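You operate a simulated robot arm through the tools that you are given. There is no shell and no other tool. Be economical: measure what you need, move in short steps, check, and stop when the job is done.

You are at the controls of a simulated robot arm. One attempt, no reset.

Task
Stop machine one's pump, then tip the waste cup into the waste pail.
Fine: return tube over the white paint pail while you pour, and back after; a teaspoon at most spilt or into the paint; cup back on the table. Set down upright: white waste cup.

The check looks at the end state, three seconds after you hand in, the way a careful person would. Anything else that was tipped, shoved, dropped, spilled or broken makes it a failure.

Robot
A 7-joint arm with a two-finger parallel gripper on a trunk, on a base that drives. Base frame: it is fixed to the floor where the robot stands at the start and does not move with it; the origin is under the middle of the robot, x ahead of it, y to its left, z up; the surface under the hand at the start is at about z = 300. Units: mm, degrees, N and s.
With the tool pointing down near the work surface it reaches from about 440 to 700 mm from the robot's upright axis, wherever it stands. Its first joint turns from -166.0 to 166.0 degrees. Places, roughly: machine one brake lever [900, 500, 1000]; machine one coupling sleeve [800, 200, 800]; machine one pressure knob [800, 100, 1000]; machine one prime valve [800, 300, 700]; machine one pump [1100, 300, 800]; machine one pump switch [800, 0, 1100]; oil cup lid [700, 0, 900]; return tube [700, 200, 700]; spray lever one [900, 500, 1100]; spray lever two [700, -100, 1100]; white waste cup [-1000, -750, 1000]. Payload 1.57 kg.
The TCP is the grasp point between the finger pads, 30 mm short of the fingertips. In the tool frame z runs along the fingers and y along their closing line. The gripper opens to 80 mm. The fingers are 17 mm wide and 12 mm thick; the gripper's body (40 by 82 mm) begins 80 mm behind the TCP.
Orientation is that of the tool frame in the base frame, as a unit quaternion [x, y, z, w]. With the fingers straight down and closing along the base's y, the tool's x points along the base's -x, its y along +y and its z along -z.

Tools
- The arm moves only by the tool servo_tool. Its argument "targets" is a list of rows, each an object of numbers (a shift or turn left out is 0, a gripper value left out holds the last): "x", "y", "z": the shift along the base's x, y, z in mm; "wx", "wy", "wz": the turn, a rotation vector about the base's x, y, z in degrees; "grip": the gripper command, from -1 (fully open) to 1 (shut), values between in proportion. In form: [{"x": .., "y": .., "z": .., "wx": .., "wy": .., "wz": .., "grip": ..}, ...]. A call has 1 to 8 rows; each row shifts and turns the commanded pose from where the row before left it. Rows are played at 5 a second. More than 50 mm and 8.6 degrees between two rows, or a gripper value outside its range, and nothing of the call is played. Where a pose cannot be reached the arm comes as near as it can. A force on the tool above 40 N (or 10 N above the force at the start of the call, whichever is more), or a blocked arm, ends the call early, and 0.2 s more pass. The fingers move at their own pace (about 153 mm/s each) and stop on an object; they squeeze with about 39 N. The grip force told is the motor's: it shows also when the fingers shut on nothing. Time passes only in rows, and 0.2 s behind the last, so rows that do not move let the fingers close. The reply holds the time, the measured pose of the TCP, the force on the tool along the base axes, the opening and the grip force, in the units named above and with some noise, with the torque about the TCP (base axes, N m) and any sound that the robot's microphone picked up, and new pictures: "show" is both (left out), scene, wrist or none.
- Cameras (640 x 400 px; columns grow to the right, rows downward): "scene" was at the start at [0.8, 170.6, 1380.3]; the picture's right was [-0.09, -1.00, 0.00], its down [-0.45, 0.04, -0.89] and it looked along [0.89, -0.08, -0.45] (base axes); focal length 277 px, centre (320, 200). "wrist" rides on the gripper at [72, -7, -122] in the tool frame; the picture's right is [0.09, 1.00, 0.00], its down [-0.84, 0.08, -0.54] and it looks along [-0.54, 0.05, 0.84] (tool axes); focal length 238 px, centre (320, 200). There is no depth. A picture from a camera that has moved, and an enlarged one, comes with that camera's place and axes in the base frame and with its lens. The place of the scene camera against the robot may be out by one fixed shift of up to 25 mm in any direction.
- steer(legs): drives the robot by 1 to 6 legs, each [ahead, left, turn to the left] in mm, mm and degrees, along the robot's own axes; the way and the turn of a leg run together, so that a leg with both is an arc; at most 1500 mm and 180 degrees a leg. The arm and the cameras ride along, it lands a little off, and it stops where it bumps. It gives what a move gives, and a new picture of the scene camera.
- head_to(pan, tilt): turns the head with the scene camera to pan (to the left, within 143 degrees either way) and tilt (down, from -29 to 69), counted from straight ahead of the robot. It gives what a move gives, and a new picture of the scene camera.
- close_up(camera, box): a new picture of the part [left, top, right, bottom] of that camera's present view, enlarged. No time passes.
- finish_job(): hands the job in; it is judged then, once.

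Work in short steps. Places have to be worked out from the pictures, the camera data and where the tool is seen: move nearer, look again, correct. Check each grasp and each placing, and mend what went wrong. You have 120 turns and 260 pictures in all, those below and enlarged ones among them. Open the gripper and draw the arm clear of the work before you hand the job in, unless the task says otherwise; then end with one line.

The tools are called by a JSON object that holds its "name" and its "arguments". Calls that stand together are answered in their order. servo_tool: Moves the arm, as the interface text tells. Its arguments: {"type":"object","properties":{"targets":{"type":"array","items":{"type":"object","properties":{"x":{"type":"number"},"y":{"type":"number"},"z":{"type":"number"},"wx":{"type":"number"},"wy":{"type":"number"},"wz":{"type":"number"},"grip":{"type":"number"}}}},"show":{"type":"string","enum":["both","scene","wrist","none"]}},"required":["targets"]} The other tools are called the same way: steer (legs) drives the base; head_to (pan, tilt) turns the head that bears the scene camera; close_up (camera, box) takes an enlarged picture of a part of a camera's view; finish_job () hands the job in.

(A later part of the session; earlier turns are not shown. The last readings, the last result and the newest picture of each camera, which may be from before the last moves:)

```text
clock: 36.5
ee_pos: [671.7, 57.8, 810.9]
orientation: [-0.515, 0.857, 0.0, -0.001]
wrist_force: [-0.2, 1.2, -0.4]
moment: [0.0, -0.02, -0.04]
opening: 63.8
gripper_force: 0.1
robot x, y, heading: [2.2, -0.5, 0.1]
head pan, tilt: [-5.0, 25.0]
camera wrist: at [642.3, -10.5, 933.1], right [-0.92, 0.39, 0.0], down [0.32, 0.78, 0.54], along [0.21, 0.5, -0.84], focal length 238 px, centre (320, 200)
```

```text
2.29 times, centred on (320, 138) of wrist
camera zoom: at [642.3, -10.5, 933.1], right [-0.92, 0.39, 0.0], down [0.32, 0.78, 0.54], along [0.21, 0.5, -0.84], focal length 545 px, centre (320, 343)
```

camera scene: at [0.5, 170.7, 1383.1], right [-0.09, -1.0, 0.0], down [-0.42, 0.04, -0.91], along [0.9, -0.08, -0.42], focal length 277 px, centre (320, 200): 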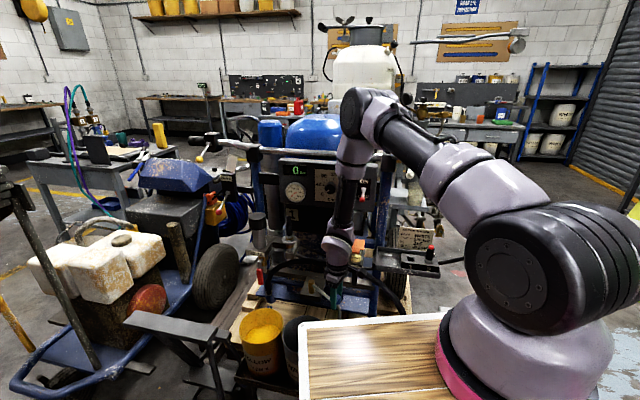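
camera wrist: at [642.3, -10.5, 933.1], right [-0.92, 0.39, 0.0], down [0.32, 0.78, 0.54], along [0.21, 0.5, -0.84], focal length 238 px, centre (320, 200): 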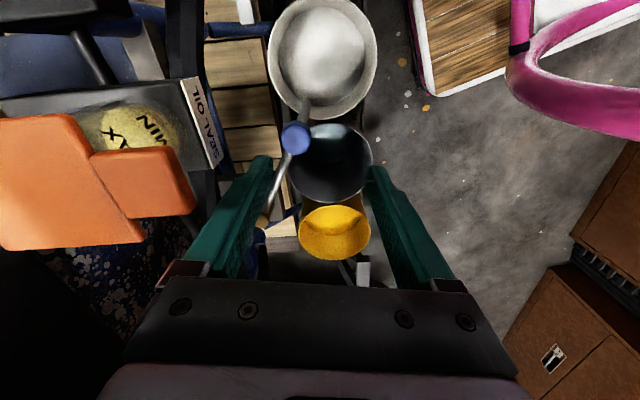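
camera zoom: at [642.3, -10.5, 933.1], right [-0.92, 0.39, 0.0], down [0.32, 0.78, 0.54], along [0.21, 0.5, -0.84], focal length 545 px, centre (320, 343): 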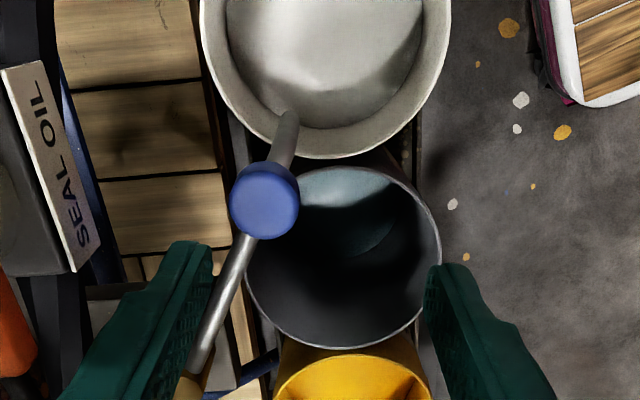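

The tube stays put over the white pail. Now I lift and retract the arm to a travel pose before driving to the cabinet.

{"name": "servo_tool", "arguments": {"targets": [{"x": -20, "z": 40, "wz": -8}, {"x": -30, "z": 40, "wz": -8}, {"x": -20, "z": 45, "wz": -8}, {"x": -10, "z": 45, "wz": -8}, {"x": -10, "z": 45, "wz": -8}, {"z": 45, "wz": -8}, {"z": 45, "wz": -8}, {"z": 45, "wz": -6}], "show": "none"}}

{"name": "servo_tool", "arguments": {"targets": [{"x": -30, "y": -20, "z": 20}, {"x": -20, "y": -20, "z": 20}, {}], "show": "scene"}}

```text
clock: 38.3
ee_pos: [577.8, 57.2, 1161.7]
orientation: [0.001, 1.0, 0.0, -0.001]
wrist_force: [0.8, 0.9, 0.1]
moment: [0.01, 0.03, 0.03]
opening: 64.1
gripper_force: 0.0
robot x, y, heading: [2.3, -0.4, 0.4]
head pan, tilt: [-5.0, 25.0]
```

```text
clock: 39.1
ee_pos: [528.3, 15.4, 1203.1]
orientation: [-0.001, 1.0, 0.0, 0.0]
wrist_force: [0.8, 0.0, 0.6]
moment: [0.01, 0.02, -0.01]
opening: 64.1
gripper_force: 0.0
robot x, y, heading: [-0.2, 1.2, 0.0]
head pan, tilt: [-5.0, 25.0]
camera scene: at [1.5, 171.0, 1383.0], right [-0.09, -1.0, 0.0], down [-0.42, 0.04, -0.91], along [0.9, -0.08, -0.42], focal length 277 px, centre (320, 200)
```

scene: 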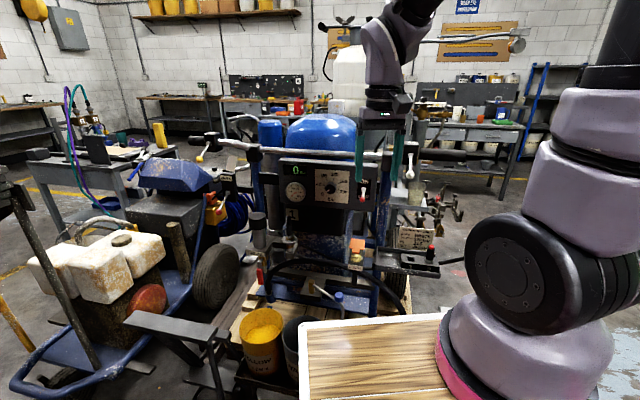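

Arm is up. I strafe to the right 400 mm as a first leg.

{"name": "steer", "arguments": {"legs": [[0, -450, 0]]}}

```text
clock: 40.9
ee_pos: [512.0, -177.2, 1203.2]
orientation: [-0.018, 1.0, 0.002, -0.001]
wrist_force: [0.1, 0.3, -0.8]
moment: [0.01, -0.01, 0.0]
opening: 64.1
gripper_force: 0.0
robot x, y, heading: [-16.2, -212.3, 2.3]
head pan, tilt: [-5.0, 25.0]
stopped in leg 1: the robot was blocked; the commanded pose is now the measured one
camera scene: at [-20.7, -41.6, 1383.1], right [-0.05, -1.0, 0.0], down [-0.42, 0.02, -0.91], along [0.91, -0.04, -0.42], focal length 277 px, centre (320, 200)
```

scene: 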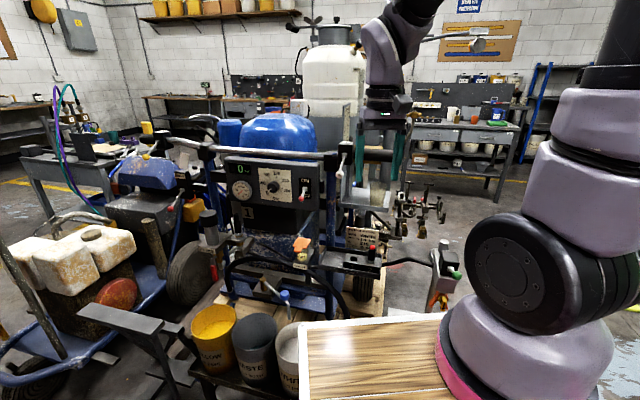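

Blocked at the front right, it seems. I look down there to see what I touched.

{"name": "head_to", "arguments": {"pan": -35, "tilt": 50}}

{"name": "head_to", "arguments": {"pan": -100, "tilt": 60}}

{"name": "head_to", "arguments": {"pan": -140, "tilt": 60}}

{"name": "close_up", "arguments": {"camera": "wrist", "box": [0, 0, 640, 400]}}

```text
clock: 41.9
ee_pos: [511.3, -176.1, 1203.0]
orientation: [-0.017, 1.0, 0.0, 0.001]
wrist_force: [0.0, -0.2, 0.7]
moment: [-0.02, 0.02, -0.01]
opening: 63.9
gripper_force: 0.0
robot x, y, heading: [-12.6, -212.4, 2.3]
head pan, tilt: [-35.0, 50.0]
camera scene: at [-48.0, -78.7, 1345.6], right [-0.54, -0.84, 0.0], down [-0.64, 0.41, -0.64], along [0.54, -0.35, -0.77], focal length 277 px, centre (320, 200)
```

scene: 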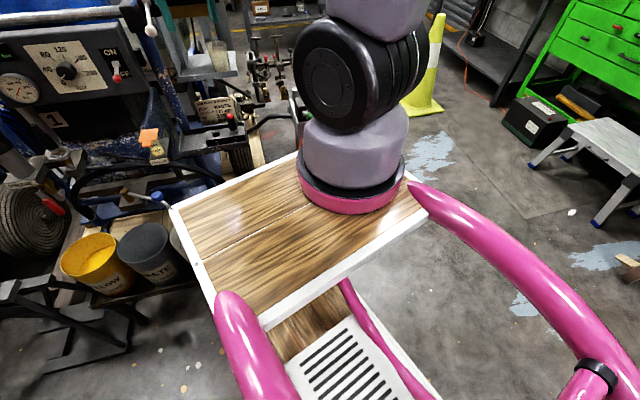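

```text
clock: 43.2
ee_pos: [512.3, -176.0, 1203.1]
orientation: [-0.017, 1.0, -0.001, 0.001]
wrist_force: [0.4, -0.1, -0.2]
moment: [0.01, 0.01, 0.02]
opening: 64.0
gripper_force: 0.0
robot x, y, heading: [-13.4, -211.9, 2.2]
head pan, tilt: [-100.0, 60.0]
camera scene: at [-121.8, -103.1, 1333.0], right [-0.99, 0.14, 0.0], down [0.12, 0.86, -0.5], along [-0.07, -0.5, -0.87], focal length 277 px, centre (320, 200)
```

scene: 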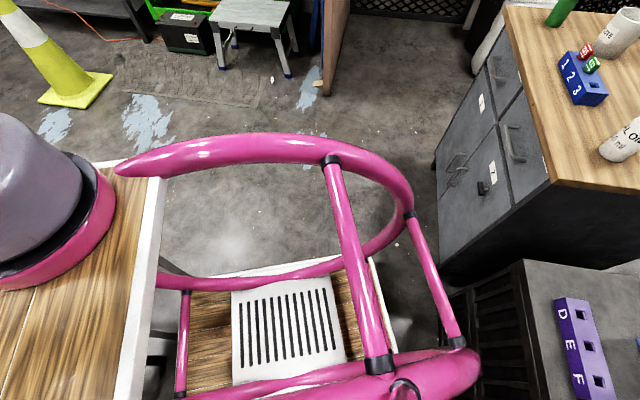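

```text
clock: 44.3
ee_pos: [511.6, -176.2, 1203.2]
orientation: [-0.017, 1.0, 0.0, 0.0]
wrist_force: [0.5, 0.2, -0.2]
moment: [0.01, 0.03, -0.02]
opening: 64.3
gripper_force: 0.0
robot x, y, heading: [-11.9, -208.5, 2.3]
head pan, tilt: [-140.0, 60.0]
camera scene: at [-162.1, -81.8, 1333.0], right [-0.67, 0.74, 0.0], down [0.64, 0.58, -0.5], along [-0.37, -0.34, -0.87], focal length 277 px, centre (320, 200)
```

scene: 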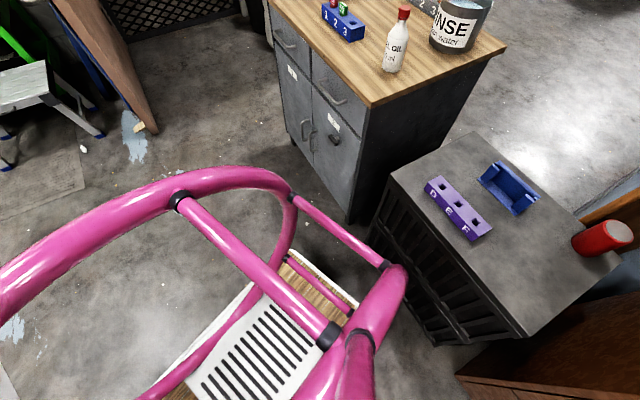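

```text
1.00 times, centred on (320, 200) of wrist (not enlarged: the box is as wide or as high as the picture)
camera zoom: at [439.8, -186.5, 1324.8], right [-0.13, 0.99, 0.0], down [0.83, 0.11, 0.54], along [0.54, 0.07, -0.84], focal length 238 px, centre (320, 200)
```

zoom: 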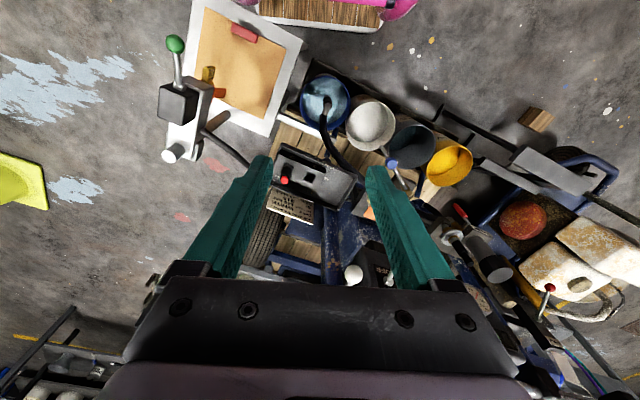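

I see it: a low sample table with a tan board (near corner about (390..440, -240..-460), top z≈667) stands ahead to the right; triangulation says it has not moved. I back off 110 mm (about 200 is free behind), square up, then strafe a little.

{"name": "steer", "arguments": {"legs": [[-110, 0, -2.3]]}}

{"name": "close_up", "arguments": {"camera": "wrist", "box": [0, 0, 640, 400]}}

```text
clock: 45.5
ee_pos: [402.2, -198.8, 1203.5]
orientation: [0.003, 1.0, 0.0, 0.0]
wrist_force: [0.2, -0.2, -0.5]
moment: [-0.02, -0.02, 0.01]
opening: 64.0
gripper_force: 0.1
robot x, y, heading: [-126.2, -212.0, -0.2]
head pan, tilt: [-140.0, 60.0]
camera scene: at [-266.7, -77.5, 1333.0], right [-0.64, 0.77, 0.0], down [0.67, 0.55, -0.5], along [-0.38, -0.32, -0.87], focal length 277 px, centre (320, 200)
```

scene: 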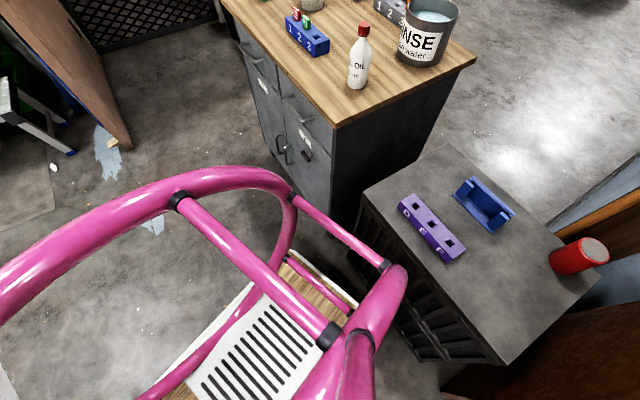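

```text
1.00 times, centred on (320, 200) of wrist (not enlarged: the box is as wide or as high as the picture)
camera zoom: at [330.0, -207.4, 1324.8], right [-0.09, 1.0, 0.0], down [0.84, 0.07, 0.54], along [0.54, 0.05, -0.84], focal length 238 px, centre (320, 200)
```

zoom: 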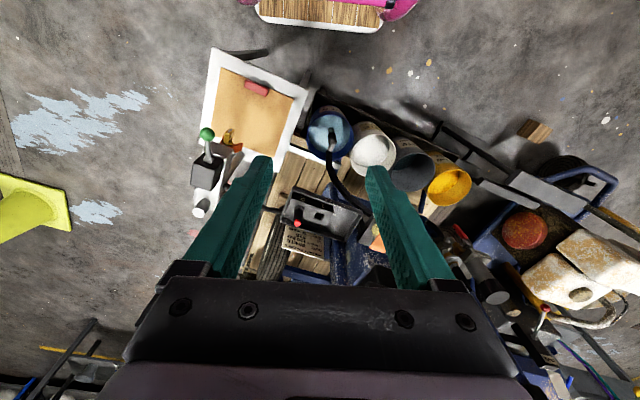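

Front clearance to the sample table is now about 70 mm or more. I strafe right in one leg, keeping the heading.

{"name": "steer", "arguments": {"legs": [[0, -350, 0]]}}

```text
clock: 47.8
ee_pos: [401.1, -556.0, 1204.6]
orientation: [0.006, 1.0, 0.0, 0.0]
wrist_force: [0.7, 0.1, 0.3]
moment: [0.05, -0.03, 0.01]
opening: 63.9
gripper_force: 0.1
robot x, y, heading: [-123.7, -564.5, -0.6]
head pan, tilt: [-140.0, 60.0]
camera scene: at [-267.8, -430.2, 1333.0], right [-0.64, 0.77, 0.0], down [0.67, 0.55, -0.5], along [-0.39, -0.32, -0.87], focal length 277 px, centre (320, 200)
```

scene: 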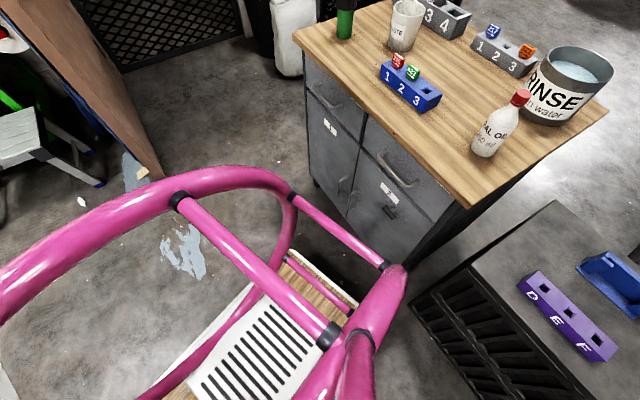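

Clear. I strafe on to open floor, then turn left to face the cabinet's drawers.

{"name": "steer", "arguments": {"legs": [[0, -430, 0], [0, 0, 82], [0, 0, 82]]}}

{"name": "head_to", "arguments": {"pan": -10, "tilt": 35}}

```text
clock: 57.4
ee_pos: [-641.4, -866.9, 1203.8]
orientation: [0.989, -0.145, 0.0, 0.0]
wrist_force: [0.1, -0.4, -0.8]
moment: [0.0, 0.01, 0.01]
opening: 64.1
gripper_force: 0.1
robot x, y, heading: [-132.0, -1003.9, 163.3]
head pan, tilt: [-140.0, 60.0]
camera scene: at [-19.0, -1197.0, 1333.0], right [0.4, -0.92, 0.0], down [-0.79, -0.34, -0.5], along [0.46, 0.2, -0.87], focal length 277 px, centre (320, 200)
```

scene: 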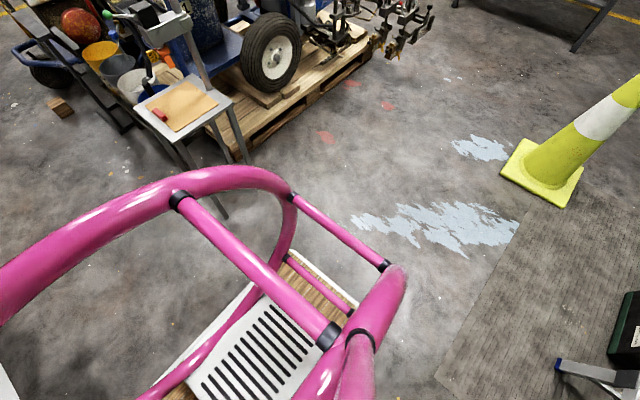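

```text
clock: 59.5
ee_pos: [-641.6, -866.7, 1202.6]
orientation: [0.989, -0.146, 0.0, 0.0]
wrist_force: [0.0, 1.1, 0.0]
moment: [0.02, -0.01, -0.02]
opening: 64.3
gripper_force: 0.0
robot x, y, heading: [-132.2, -1005.7, 163.2]
head pan, tilt: [-10.0, 35.0]
camera scene: at [-158.9, -1184.0, 1367.3], right [0.45, 0.89, 0.0], down [0.51, -0.26, -0.82], along [-0.73, 0.37, -0.57], focal length 277 px, centre (320, 200)
```

scene: 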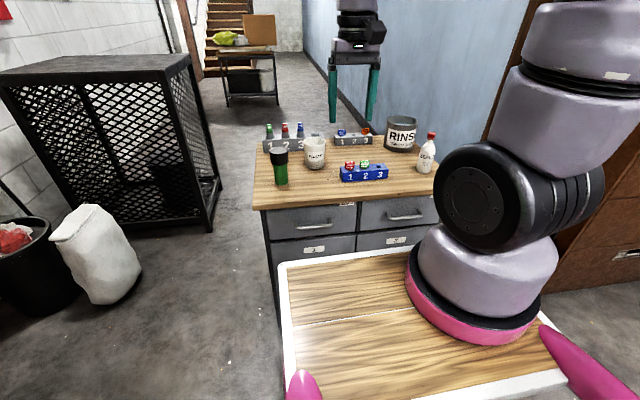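

The cup triangulates to about (-1046,-756,906), i.e. 947 ahead of me. The drawer face is ~690 ahead; I drive 200 forward.

{"name": "steer", "arguments": {"legs": [[200, 0, 0]]}}

{"name": "close_up", "arguments": {"camera": "wrist", "box": [0, 0, 640, 400]}}

```text
clock: 61.1
ee_pos: [-837.8, -809.4, 1202.8]
orientation: [0.99, -0.143, 0.0, 0.0]
wrist_force: [0.3, 1.2, -0.2]
moment: [0.02, 0.0, -0.03]
opening: 64.0
gripper_force: 0.1
robot x, y, heading: [-328.2, -941.5, 163.6]
head pan, tilt: [-10.0, 35.0]
camera scene: at [-354.7, -1126.0, 1367.3], right [0.45, 0.9, 0.0], down [0.51, -0.26, -0.82], along [-0.73, 0.36, -0.57], focal length 277 px, centre (320, 200)
```

scene: 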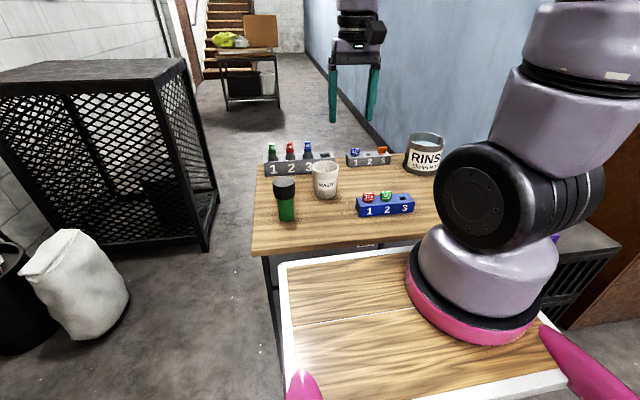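

```text
1.00 times, centred on (320, 200) of wrist (not enlarged: the box is as wide or as high as the picture)
camera zoom: at [-768.3, -823.9, 1324.8], right [-0.2, -0.98, 0.0], down [-0.82, 0.17, 0.54], along [-0.53, 0.11, -0.84], focal length 238 px, centre (320, 200)
```

zoom: 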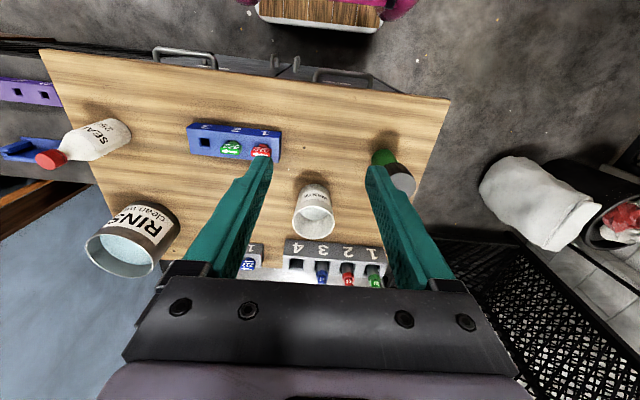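

{"name": "close_up", "arguments": {"camera": "wrist", "box": [220, 130, 420, 255]}}

{"name": "close_up", "arguments": {"camera": "scene", "box": [250, 130, 410, 230]}}

```text
3.20 times, centred on (320, 192) of wrist
camera zoom: at [-768.3, -823.9, 1324.8], right [-0.2, -0.98, 0.0], down [-0.82, 0.17, 0.54], along [-0.53, 0.11, -0.84], focal length 763 px, centre (320, 224)
```

zoom: 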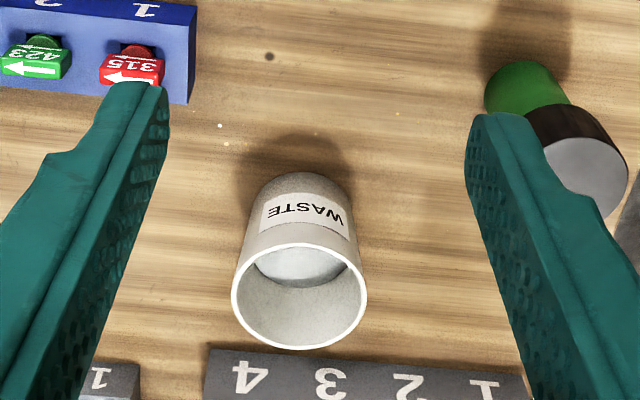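

```text
4.00 times, centred on (330, 180) of scene
camera zoom: at [-354.7, -1126.0, 1367.3], right [0.45, 0.9, 0.0], down [0.51, -0.26, -0.82], along [-0.73, 0.36, -0.57], focal length 1107 px, centre (280, 280)
```

zoom: 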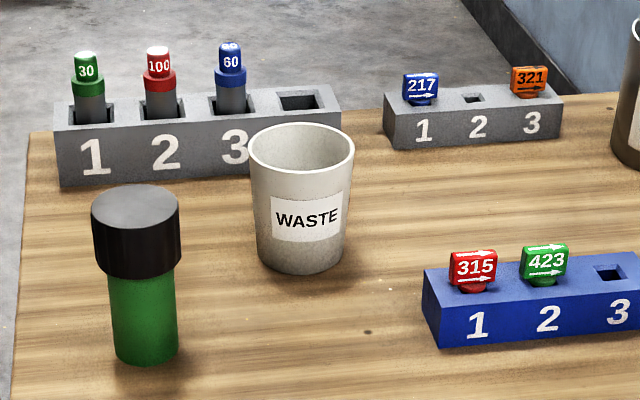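

The cup stands free with room round it. I bring the wrist camera closer to measure its place and width.

{"name": "servo_tool", "arguments": {"targets": [{"x": -38, "y": 11, "z": -30, "grip": -1}, {"x": -38, "y": 11, "z": -30}, {"x": -24, "y": 7, "z": -40}, {"z": -25}, {}], "show": "wrist"}}

{"name": "close_up", "arguments": {"camera": "wrist", "box": [220, 130, 420, 255]}}

```text
clock: 62.3
ee_pos: [-938.1, -780.1, 1076.5]
orientation: [0.989, -0.145, 0.0, -0.001]
wrist_force: [0.4, 0.6, 0.7]
moment: [-0.01, 0.03, -0.02]
opening: 80.0
gripper_force: 0.0
robot x, y, heading: [-326.9, -944.1, 163.4]
head pan, tilt: [-10.0, 35.0]
camera wrist: at [-867.7, -795.3, 1199.1], right [-0.2, -0.98, 0.0], down [-0.82, 0.17, 0.54], along [-0.53, 0.11, -0.84], focal length 238 px, centre (320, 200)
```

wrist: 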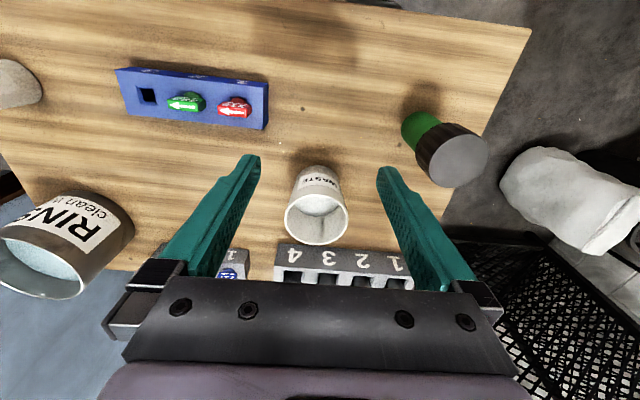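

```text
3.20 times, centred on (320, 192) of wrist
camera zoom: at [-867.7, -795.3, 1199.1], right [-0.2, -0.98, 0.0], down [-0.82, 0.17, 0.54], along [-0.53, 0.11, -0.84], focal length 763 px, centre (320, 224)
```

zoom: 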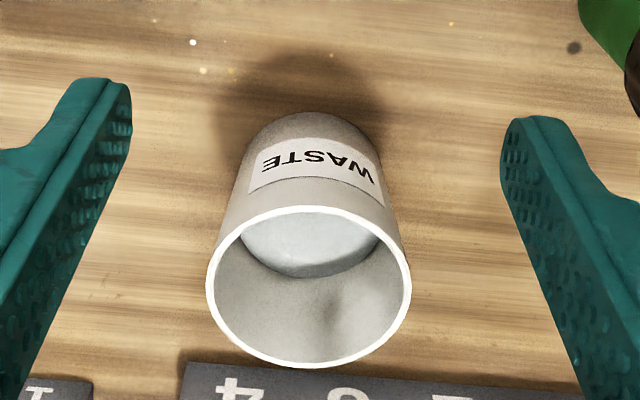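

The cup is about 83 mm wide at the rim and 70 at the base, centre near (-1052,-752), rim z ≈ 951, so it must be held low from the side. I lift and test how far the hand can turn about its axis, as I need that for grasp and pour.

{"name": "servo_tool", "arguments": {"targets": [{"z": 45, "wz": 8}, {"z": 45, "wz": 8}, {"wz": 8.5}, {"wz": 8.5}, {"wz": 8.5}, {"wz": 8.5}, {"wz": 8.5}, {"wz": 8.5}], "show": "none"}}

{"name": "servo_tool", "arguments": {"targets": [{"wz": 8.5}, {"wz": 8.5}, {"wz": 8.5}, {"wz": 8.5}, {"wz": 8.5}, {"wz": 8.5}, {"wz": 8.5}, {"wz": 8.5}], "show": "none"}}

```text
clock: 64.1
ee_pos: [-939.0, -780.3, 1167.3]
orientation: [0.904, 0.427, 0.0, 0.0]
wrist_force: [-0.1, 0.9, -0.5]
moment: [0.01, 0.0, 0.02]
opening: 80.1
gripper_force: 0.0
robot x, y, heading: [-328.3, -943.9, 163.7]
head pan, tilt: [-10.0, 35.0]
```

```text
clock: 65.9
ee_pos: [-937.7, -779.1, 1167.5]
orientation: [0.511, 0.86, 0.0, 0.001]
wrist_force: [0.6, 0.1, -1.0]
moment: [0.0, 0.02, 0.0]
opening: 79.9
gripper_force: 0.1
robot x, y, heading: [-328.4, -940.2, 163.7]
head pan, tilt: [-10.0, 35.0]
```

{"name": "servo_tool", "arguments": {"targets": [{"wz": 8.5}, {"wz": 8.5}, {"wz": 8.5}, {"wz": 8.5}, {"wz": 8}, {}], "show": "none"}}

```text
clock: 67.3
ee_pos: [-938.8, -779.4, 1167.7]
orientation: [0.17, 0.985, 0.0, 0.0]
wrist_force: [0.0, -0.5, -1.1]
moment: [-0.01, -0.02, -0.01]
opening: 79.9
gripper_force: 0.1
robot x, y, heading: [-326.0, -943.7, 163.8]
head pan, tilt: [-10.0, 35.0]
```

The hand can be flipped (camera forward side). Now I pitch it up toward pointing forward about the tool's closing line, high above the table.

{"name": "servo_tool", "arguments": {"targets": [{"wx": 2.8, "wy": 8}, {"wx": 2.8, "wy": 8}, {"wx": 2.8, "wy": 8}, {"wx": 2.8, "wy": 8}, {"wx": 2.8, "wy": 8}, {"wx": 2.8, "wy": 8}, {"wx": 2.8, "wy": 8}, {"wx": 2.8, "wy": 8}]}}

```text
clock: 69.1
ee_pos: [-1002.9, -795.0, 1193.6]
orientation: [0.142, 0.818, 0.092, -0.549]
wrist_force: [0.0, 0.6, 0.0]
moment: [-0.01, -0.01, -0.05]
opening: 79.9
gripper_force: 0.0
out of reach, approached as far as the arm can: row 6, 7, 8
robot x, y, heading: [-323.2, -944.2, 163.5]
head pan, tilt: [-10.0, 35.0]
camera scene: at [-354.2, -1126.0, 1367.3], right [0.45, 0.9, 0.0], down [0.51, -0.26, -0.82], along [-0.73, 0.36, -0.57], focal length 277 px, centre (320, 200)
camera wrist: at [-924.2, -829.3, 1306.4], right [0.3, 0.95, 0.08], down [0.8, -0.2, -0.57], along [-0.53, 0.23, -0.82], focal length 238 px, centre (320, 200)
```

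scene: 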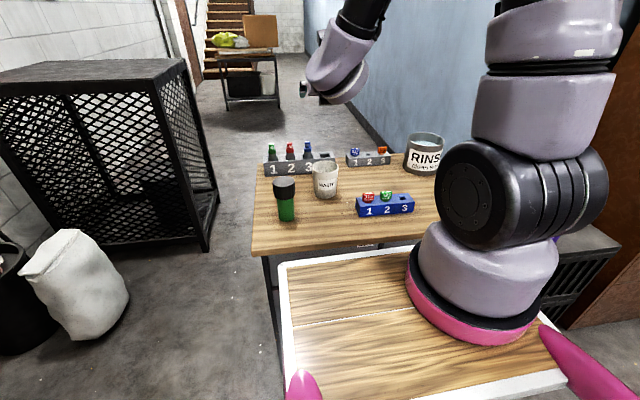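
wrist: 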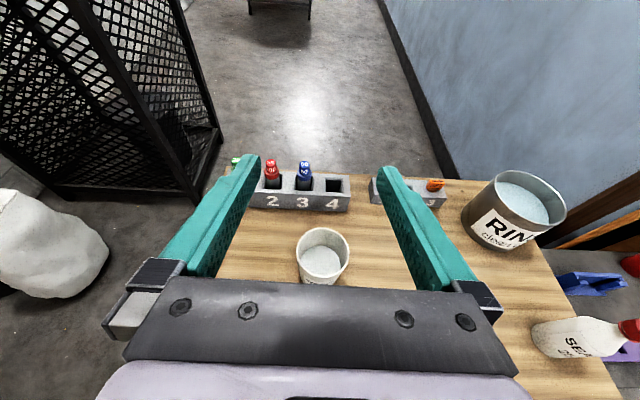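

The pose is reached once the hand is farther out; the pitch is now about 22° below horizontal. I back the robot 70 mm so that the approach lies in reach.

{"name": "steer", "arguments": {"legs": [[-70, 0, 0]]}}

{"name": "servo_tool", "arguments": {"targets": [{"z": -40}, {"z": -40}, {"z": -40}, {"z": -40}, {}], "show": "wrist"}}

```text
clock: 70.2
ee_pos: [-937.8, -813.4, 1192.8]
orientation: [0.143, 0.818, 0.093, -0.549]
wrist_force: [0.0, -0.3, 0.4]
moment: [0.01, -0.01, -0.01]
opening: 80.1
gripper_force: 0.0
robot x, y, heading: [-259.9, -963.8, 163.4]
head pan, tilt: [-10.0, 35.0]
camera scene: at [-289.1, -1145.4, 1367.3], right [0.45, 0.9, 0.0], down [0.51, -0.26, -0.82], along [-0.73, 0.36, -0.57], focal length 277 px, centre (320, 200)
```

scene: 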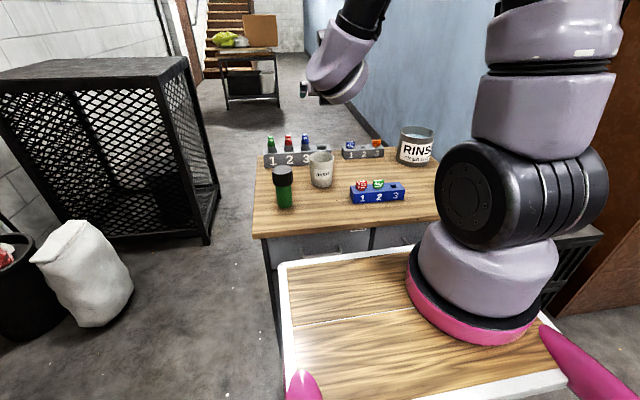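

```text
clock: 71.3
ee_pos: [-945.6, -824.5, 1090.1]
orientation: [0.143, 0.819, 0.094, -0.548]
wrist_force: [0.5, 0.4, -0.3]
moment: [0.0, 0.01, -0.03]
opening: 80.1
gripper_force: 0.1
out of reach, approached as far as the arm can: row 1, 2, 3, 4
robot x, y, heading: [-261.4, -961.7, 163.5]
head pan, tilt: [-10.0, 35.0]
camera wrist: at [-868.5, -861.0, 1203.3], right [0.3, 0.95, 0.08], down [0.8, -0.21, -0.57], along [-0.52, 0.24, -0.82], focal length 238 px, centre (320, 200)
```

wrist: 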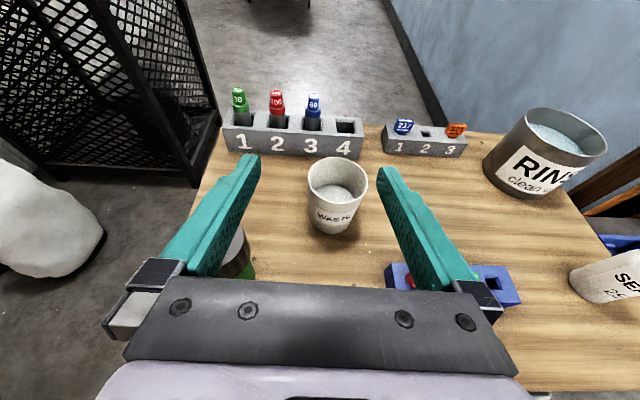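

At this pitch the low, near pose is out of reach; being farther out helps. I back another 80 mm and then advance on the line toward the cup while descending.

{"name": "steer", "arguments": {"legs": [[-80, 0, 0]]}}

{"name": "servo_tool", "arguments": {"targets": [{"x": -30, "y": 30}, {"x": -30, "y": 25, "z": -20}, {"z": -40}, {"z": -40}, {}], "show": "wrist"}}

```text
clock: 72.4
ee_pos: [-868.6, -848.9, 1090.3]
orientation: [0.144, 0.819, 0.095, -0.548]
wrist_force: [-0.2, 0.1, 0.3]
moment: [-0.01, 0.03, -0.02]
opening: 79.9
gripper_force: 0.1
robot x, y, heading: [-182.4, -983.1, 163.6]
head pan, tilt: [-10.0, 35.0]
camera scene: at [-211.1, -1168.4, 1367.3], right [0.45, 0.9, 0.0], down [0.51, -0.26, -0.82], along [-0.73, 0.36, -0.57], focal length 277 px, centre (320, 200)
```

scene: 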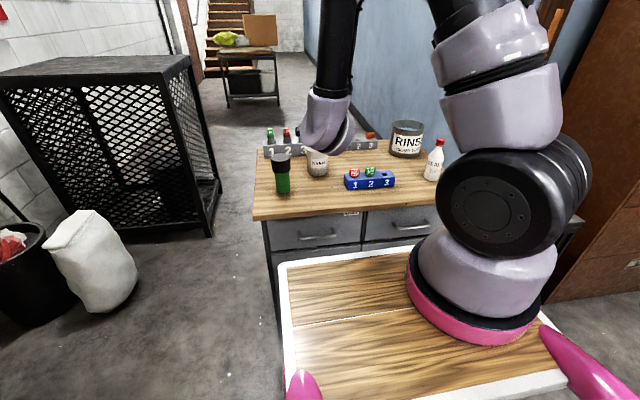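

```text
clock: 73.6
ee_pos: [-896.3, -839.6, 1096.5]
orientation: [0.145, 0.819, 0.095, -0.548]
wrist_force: [0.3, 0.9, -0.1]
moment: [-0.05, 0.0, 0.01]
opening: 79.9
gripper_force: 0.1
out of reach, approached as far as the arm can: row 1, 2, 3, 4
robot x, y, heading: [-185.5, -987.4, 163.5]
head pan, tilt: [-10.0, 35.0]
camera wrist: at [-819.7, -875.2, 1209.5], right [0.3, 0.95, 0.08], down [0.8, -0.21, -0.57], along [-0.52, 0.24, -0.82], focal length 238 px, centre (320, 200)
```

wrist: 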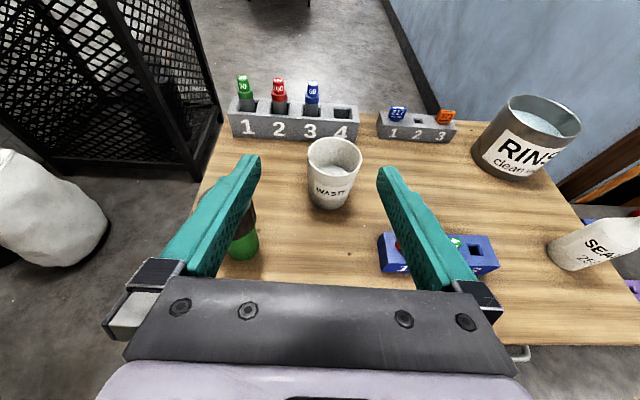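

{"name": "servo_tool", "arguments": {"targets": [{"x": -30, "y": 20}, {"x": -30, "y": 20}, {"x": -20, "y": 12}, {}]}}

```text
clock: 74.6
ee_pos: [-949.4, -807.0, 1120.7]
orientation: [0.143, 0.819, 0.094, -0.548]
wrist_force: [-0.4, 0.2, 0.1]
moment: [-0.03, -0.03, -0.02]
opening: 80.2
gripper_force: 0.1
out of reach, approached as far as the arm can: row 1, 2, 3
robot x, y, heading: [-183.0, -987.5, 163.5]
head pan, tilt: [-10.0, 35.0]
camera scene: at [-211.2, -1168.4, 1367.3], right [0.45, 0.9, 0.0], down [0.51, -0.26, -0.82], along [-0.73, 0.36, -0.57], focal length 277 px, centre (320, 200)
camera wrist: at [-872.0, -841.9, 1233.2], right [0.3, 0.95, 0.08], down [0.8, -0.21, -0.57], along [-0.52, 0.24, -0.82], focal length 238 px, centre (320, 200)
```

scene: 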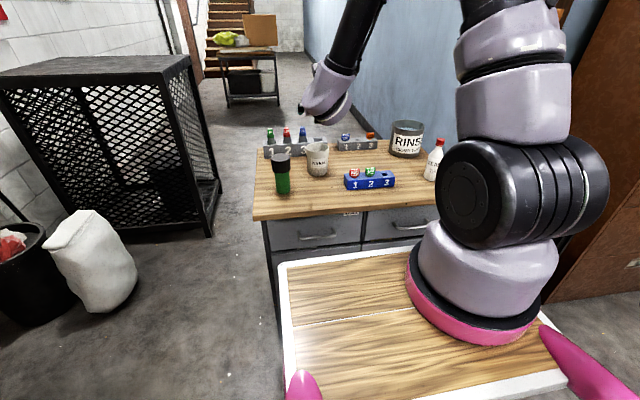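
wrist: 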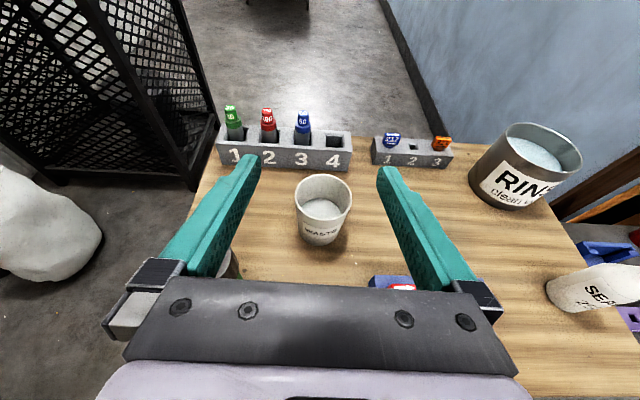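

The wrist bend limits forward-horizontal poses; pointing sideways should be easy with the forearm hanging down. I turn the hand to point to the robot's right (so it will come at the cup from its left), high up.

{"name": "servo_tool", "arguments": {"targets": [{"z": 40, "wz": -8.5}, {"z": 30, "wz": -8.5}, {"wz": -8.5}, {"wz": -8.5}, {"wz": -8.5}, {"wz": -8.5}, {"wz": -8.5}, {"wz": -8.5}], "show": "none"}}

{"name": "servo_tool", "arguments": {"targets": [{"wz": -8.5}, {"wz": -8.5}, {"wz": -5}, {}]}}

```text
clock: 76.4
ee_pos: [-949.0, -807.1, 1190.6]
orientation: [0.576, 0.599, 0.384, -0.402]
wrist_force: [0.2, 0.9, 0.3]
moment: [-0.04, -0.01, 0.0]
opening: 80.1
gripper_force: 0.1
robot x, y, heading: [-183.1, -987.2, 163.3]
head pan, tilt: [-10.0, 35.0]
```

```text
clock: 77.4
ee_pos: [-949.2, -806.6, 1188.8]
orientation: [0.681, 0.477, 0.454, -0.321]
wrist_force: [0.3, -0.7, 0.3]
moment: [-0.03, 0.05, -0.01]
opening: 80.1
gripper_force: 0.1
robot x, y, heading: [-185.2, -983.1, 163.4]
head pan, tilt: [-10.0, 35.0]
camera scene: at [-211.2, -1168.4, 1367.3], right [0.45, 0.9, 0.0], down [0.51, -0.26, -0.82], along [-0.73, 0.36, -0.57], focal length 277 px, centre (320, 200)
camera wrist: at [-984.5, -885.6, 1303.1], right [0.95, -0.3, 0.08], down [-0.21, -0.8, -0.57], along [0.24, 0.52, -0.82], focal length 238 px, centre (320, 200)
```

scene: 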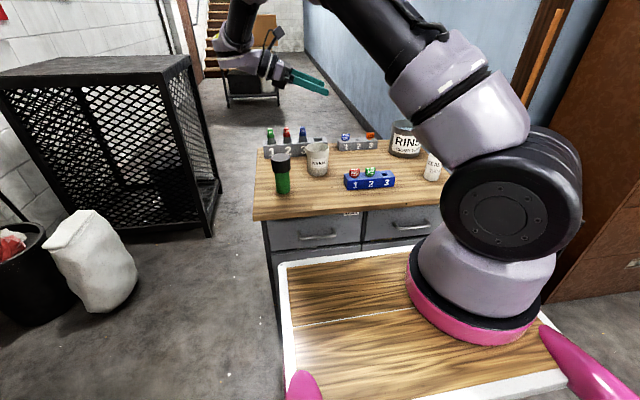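
wrist: 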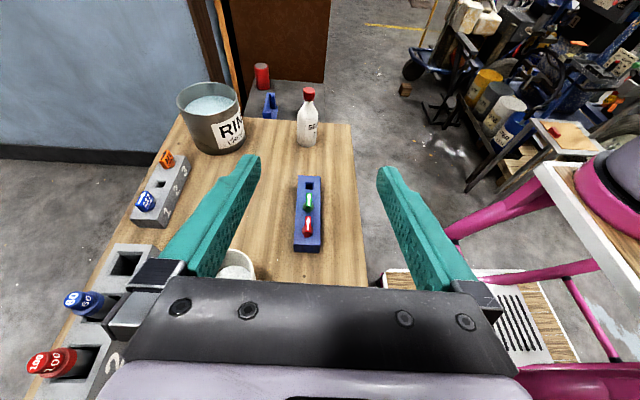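

That works easily. I draw the hand back a little, then drive forward 190 and left 150 so the grasp falls in comfortable reach.

{"name": "servo_tool", "arguments": {"targets": [{"x": 45, "y": -14}, {"x": 45, "y": -14}, {"x": 45, "y": -14}, {}], "show": "none"}}

{"name": "steer", "arguments": {"legs": [[0, 150, 0], [185, 0, 0]]}}

{"name": "close_up", "arguments": {"camera": "wrist", "box": [0, 0, 640, 400]}}

```text
clock: 78.4
ee_pos: [-814.8, -849.5, 1190.5]
orientation: [0.681, 0.477, 0.454, -0.321]
wrist_force: [-0.2, 0.9, 1.1]
moment: [0.0, -0.02, 0.0]
opening: 79.8
gripper_force: 0.2
robot x, y, heading: [-189.1, -985.9, 163.8]
head pan, tilt: [-10.0, 35.0]
```

```text
clock: 80.9
ee_pos: [-1034.0, -941.6, 1191.6]
orientation: [0.68, 0.477, 0.455, -0.321]
wrist_force: [-0.2, -0.6, -0.4]
moment: [0.04, 0.0, 0.0]
opening: 80.0
gripper_force: 0.0
robot x, y, heading: [-401.4, -1078.5, 163.4]
head pan, tilt: [-10.0, 35.0]
camera scene: at [-430.7, -1260.4, 1367.3], right [0.45, 0.9, 0.0], down [0.51, -0.26, -0.82], along [-0.73, 0.37, -0.57], focal length 277 px, centre (320, 200)
```

scene: 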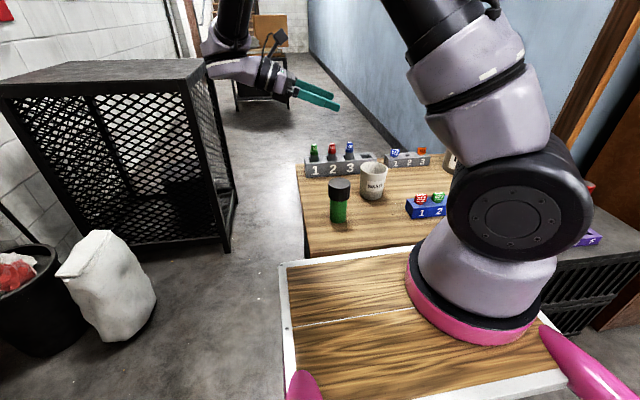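

```text
1.00 times, centred on (320, 200) of wrist (not enlarged: the box is as wide or as high as the picture)
camera zoom: at [-1069.7, -1020.4, 1304.9], right [0.95, -0.3, 0.08], down [-0.21, -0.8, -0.57], along [0.24, 0.52, -0.82], focal length 238 px, centre (320, 200)
```

zoom: 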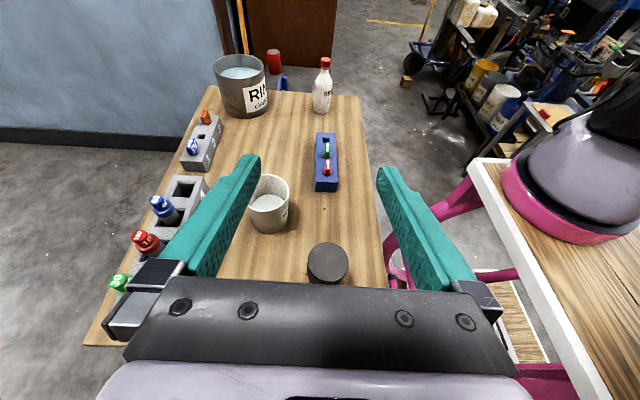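

Clear view: cup ≈ (-1050,-757), bottle ≈ (-999,-920) stands clear of the hand's lane. I go to the pre-approach point and descend part way.

{"name": "servo_tool", "arguments": {"targets": [{"x": -32, "y": 27}, {"x": -32, "y": 27}, {"z": -45}, {"z": -45}, {"z": -45}, {"z": -45}, {"z": -40}, {}]}}

```text
clock: 82.7
ee_pos: [-1099.0, -886.7, 972.2]
orientation: [0.681, 0.477, 0.454, -0.321]
wrist_force: [0.0, -0.3, -0.8]
moment: [0.0, 0.02, -0.03]
opening: 80.1
gripper_force: 0.1
robot x, y, heading: [-404.8, -1076.9, 163.6]
head pan, tilt: [-10.0, 35.0]
camera scene: at [-430.5, -1260.4, 1367.3], right [0.45, 0.9, 0.0], down [0.51, -0.26, -0.82], along [-0.73, 0.37, -0.57], focal length 277 px, centre (320, 200)
camera wrist: at [-1133.8, -966.5, 1085.2], right [0.95, -0.3, 0.08], down [-0.21, -0.8, -0.57], along [0.24, 0.52, -0.82], focal length 238 px, centre (320, 200)
```

scene: 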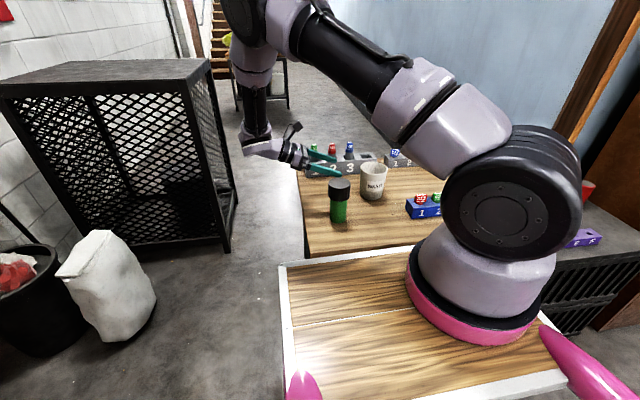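
wrist: 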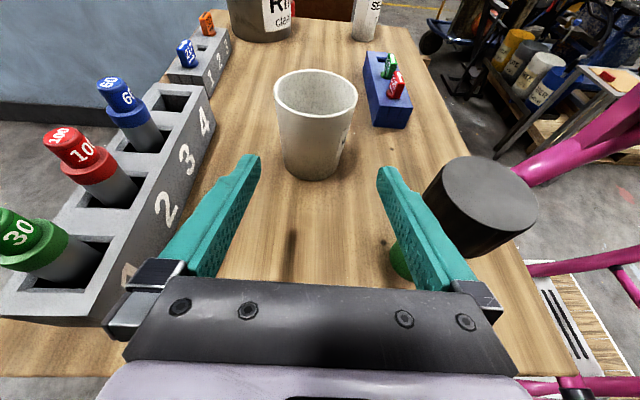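

Cup refines to about (-1054,-757). I yaw 8° so the lane runs midway between bottle and rack, and descend to grasp height.

{"name": "servo_tool", "arguments": {"targets": [{"x": -14, "y": 15, "wz": -8}, {"z": -30}, {"z": -30}, {"z": -17}, {}]}}

{"name": "close_up", "arguments": {"camera": "wrist", "box": [160, 0, 480, 200]}}

{"name": "close_up", "arguments": {"camera": "scene", "box": [220, 110, 420, 235]}}

```text
clock: 83.9
ee_pos: [-1113.0, -874.0, 892.8]
orientation: [0.711, 0.429, 0.476, -0.289]
wrist_force: [-0.2, 0.2, 0.5]
moment: [0.04, 0.01, 0.04]
opening: 80.0
gripper_force: 0.2
robot x, y, heading: [-401.7, -1077.2, 163.6]
head pan, tilt: [-10.0, 35.0]
camera scene: at [-430.6, -1260.4, 1367.3], right [0.45, 0.9, 0.0], down [0.51, -0.26, -0.82], along [-0.73, 0.37, -0.57], focal length 277 px, centre (320, 200)
camera wrist: at [-1158.2, -946.9, 1006.7], right [0.9, -0.43, 0.08], down [-0.32, -0.76, -0.57], along [0.31, 0.48, -0.82], focal length 238 px, centre (320, 200)
```

scene: 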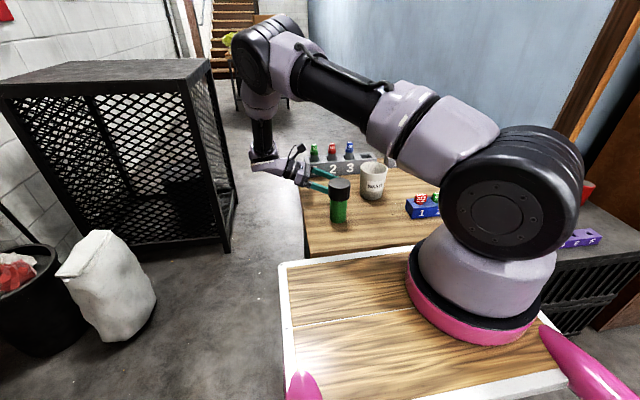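
wrist: 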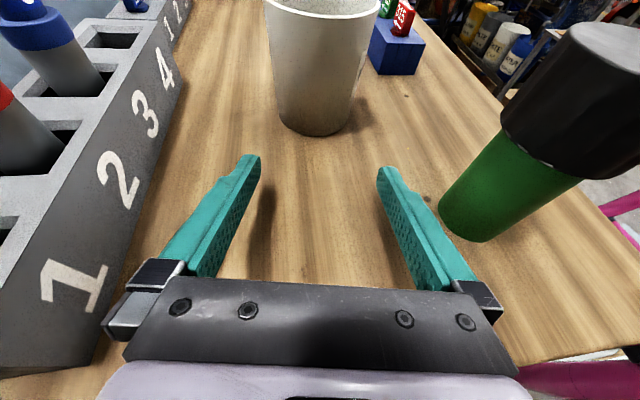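

```text
2.00 times, centred on (320, 100) of wrist
camera zoom: at [-1158.2, -946.9, 1006.7], right [0.9, -0.43, 0.08], down [-0.32, -0.76, -0.57], along [0.31, 0.48, -0.82], focal length 477 px, centre (320, 400)
```

zoom: 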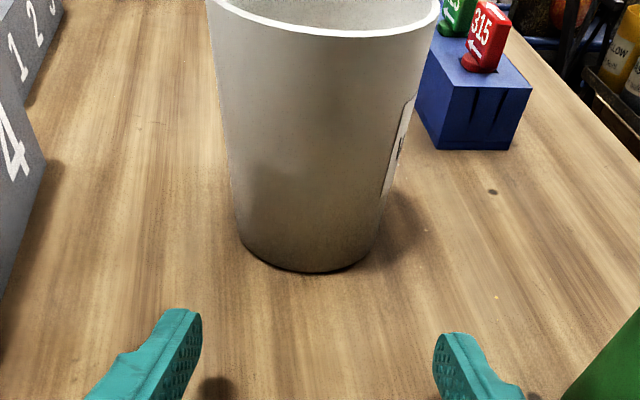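

```text
3.20 times, centred on (320, 172) of scene
camera zoom: at [-430.6, -1260.4, 1367.3], right [0.45, 0.9, 0.0], down [0.51, -0.26, -0.82], along [-0.73, 0.37, -0.57], focal length 886 px, centre (320, 288)
```

zoom: 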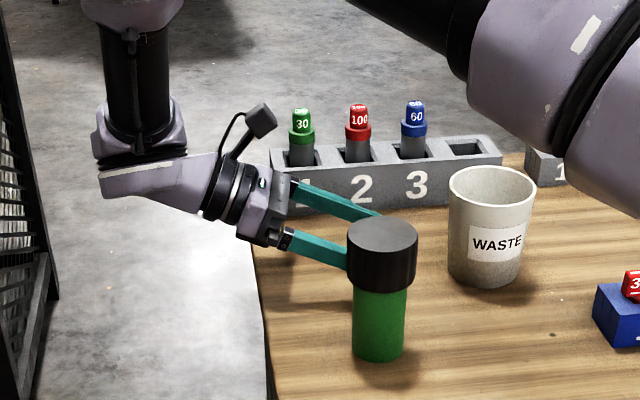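

Cup axis lies about 114 mm ahead and ~5.5 mm left of the hand's centre line. I correct sideways and advance 65 mm, then look again.

{"name": "servo_tool", "arguments": {"targets": [{"x": -4.9, "y": 2.6}, {"x": 10, "y": 19.2}, {"x": 10, "y": 19.2}, {"x": 10, "y": 19.2}, {}], "show": "wrist"}}

{"name": "close_up", "arguments": {"camera": "wrist", "box": [200, 50, 440, 200]}}

{"name": "close_up", "arguments": {"camera": "scene", "box": [220, 110, 420, 235]}}

```text
clock: 85.1
ee_pos: [-1085.5, -814.5, 896.8]
orientation: [0.712, 0.429, 0.476, -0.289]
wrist_force: [0.0, -0.7, -0.3]
moment: [-0.01, -0.01, 0.02]
opening: 80.3
gripper_force: 0.0
robot x, y, heading: [-403.4, -1077.7, 163.6]
head pan, tilt: [-10.0, 35.0]
camera wrist: at [-1132.2, -886.8, 1009.3], right [0.9, -0.43, 0.08], down [-0.31, -0.76, -0.57], along [0.31, 0.48, -0.82], focal length 238 px, centre (320, 200)
```

wrist: 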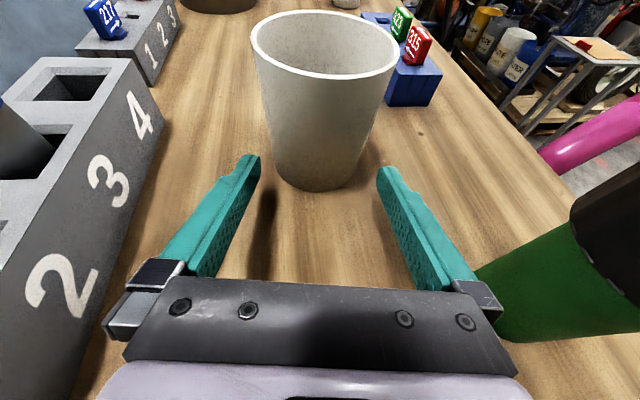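

```text
2.67 times, centred on (320, 125) of wrist
camera zoom: at [-1132.2, -886.8, 1009.3], right [0.9, -0.43, 0.08], down [-0.31, -0.76, -0.57], along [0.31, 0.48, -0.82], focal length 636 px, centre (320, 400)
```

zoom: 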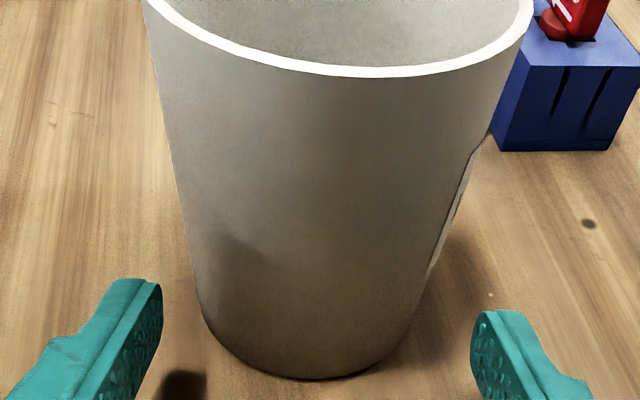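

```text
3.20 times, centred on (320, 172) of scene
camera zoom: at [-430.6, -1260.4, 1367.3], right [0.45, 0.9, 0.0], down [0.51, -0.26, -0.82], along [-0.73, 0.37, -0.57], focal length 886 px, centre (320, 288)
```

zoom: 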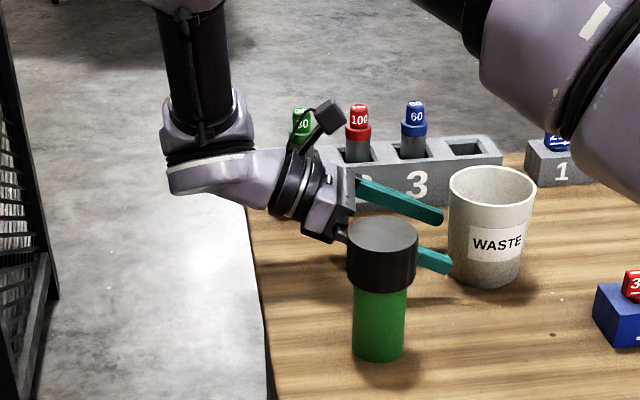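

Now about 4 mm left offset remains and ~60 mm to go. I correct and advance 30 mm with a look.

{"name": "servo_tool", "arguments": {"targets": [{"x": -3.5, "y": 1.9, "z": -3}, {"x": 7, "y": 13.3}, {"x": 7, "y": 13.3}, {}], "show": "wrist"}}

{"name": "close_up", "arguments": {"camera": "wrist", "box": [200, 80, 440, 230]}}

{"name": "close_up", "arguments": {"camera": "scene", "box": [260, 120, 420, 220]}}

```text
clock: 86.1
ee_pos: [-1075.5, -783.6, 891.5]
orientation: [0.711, 0.43, 0.475, -0.289]
wrist_force: [0.1, -0.6, 0.9]
moment: [-0.01, 0.01, 0.03]
opening: 80.0
gripper_force: 0.0
robot x, y, heading: [-400.6, -1079.6, 163.5]
head pan, tilt: [-10.0, 35.0]
camera wrist: at [-1121.7, -857.2, 1005.0], right [0.9, -0.43, 0.08], down [-0.31, -0.76, -0.57], along [0.31, 0.48, -0.82], focal length 238 px, centre (320, 200)
```

wrist: 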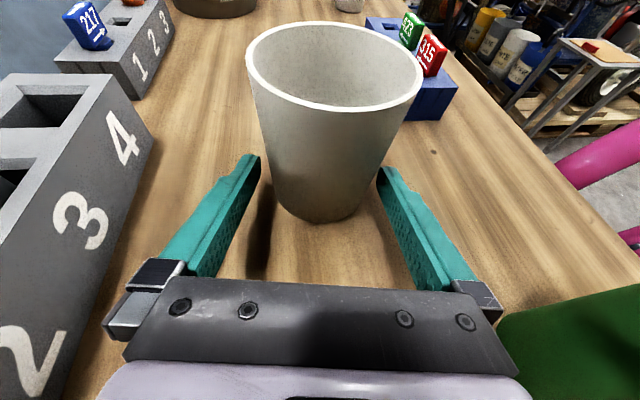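

```text
2.67 times, centred on (320, 155) of wrist
camera zoom: at [-1121.7, -857.2, 1005.0], right [0.9, -0.43, 0.08], down [-0.31, -0.76, -0.57], along [0.31, 0.48, -0.82], focal length 636 px, centre (320, 320)
```

zoom: 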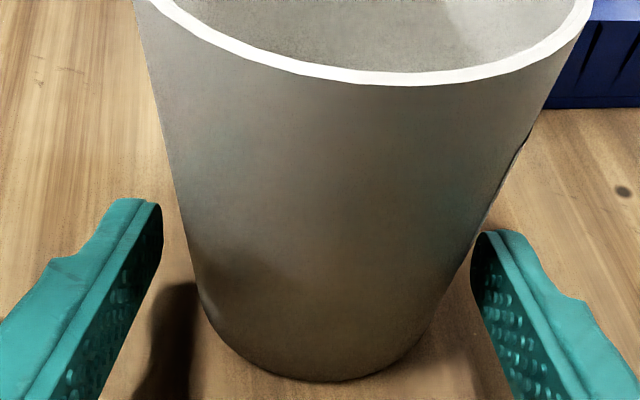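

```text
4.00 times, centred on (340, 170) of scene
camera zoom: at [-430.6, -1260.4, 1367.3], right [0.45, 0.9, 0.0], down [0.51, -0.26, -0.82], along [-0.73, 0.37, -0.57], focal length 1107 px, centre (240, 320)
```

zoom: 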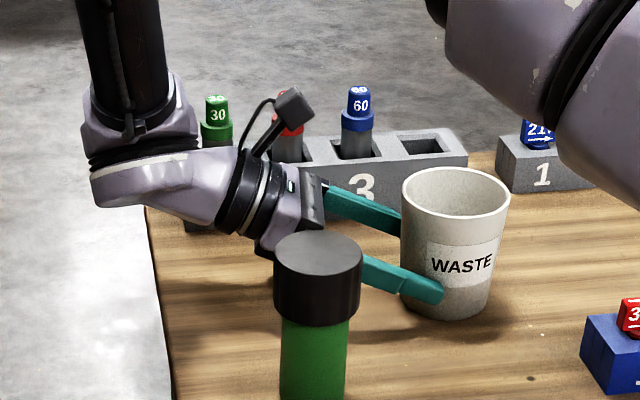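

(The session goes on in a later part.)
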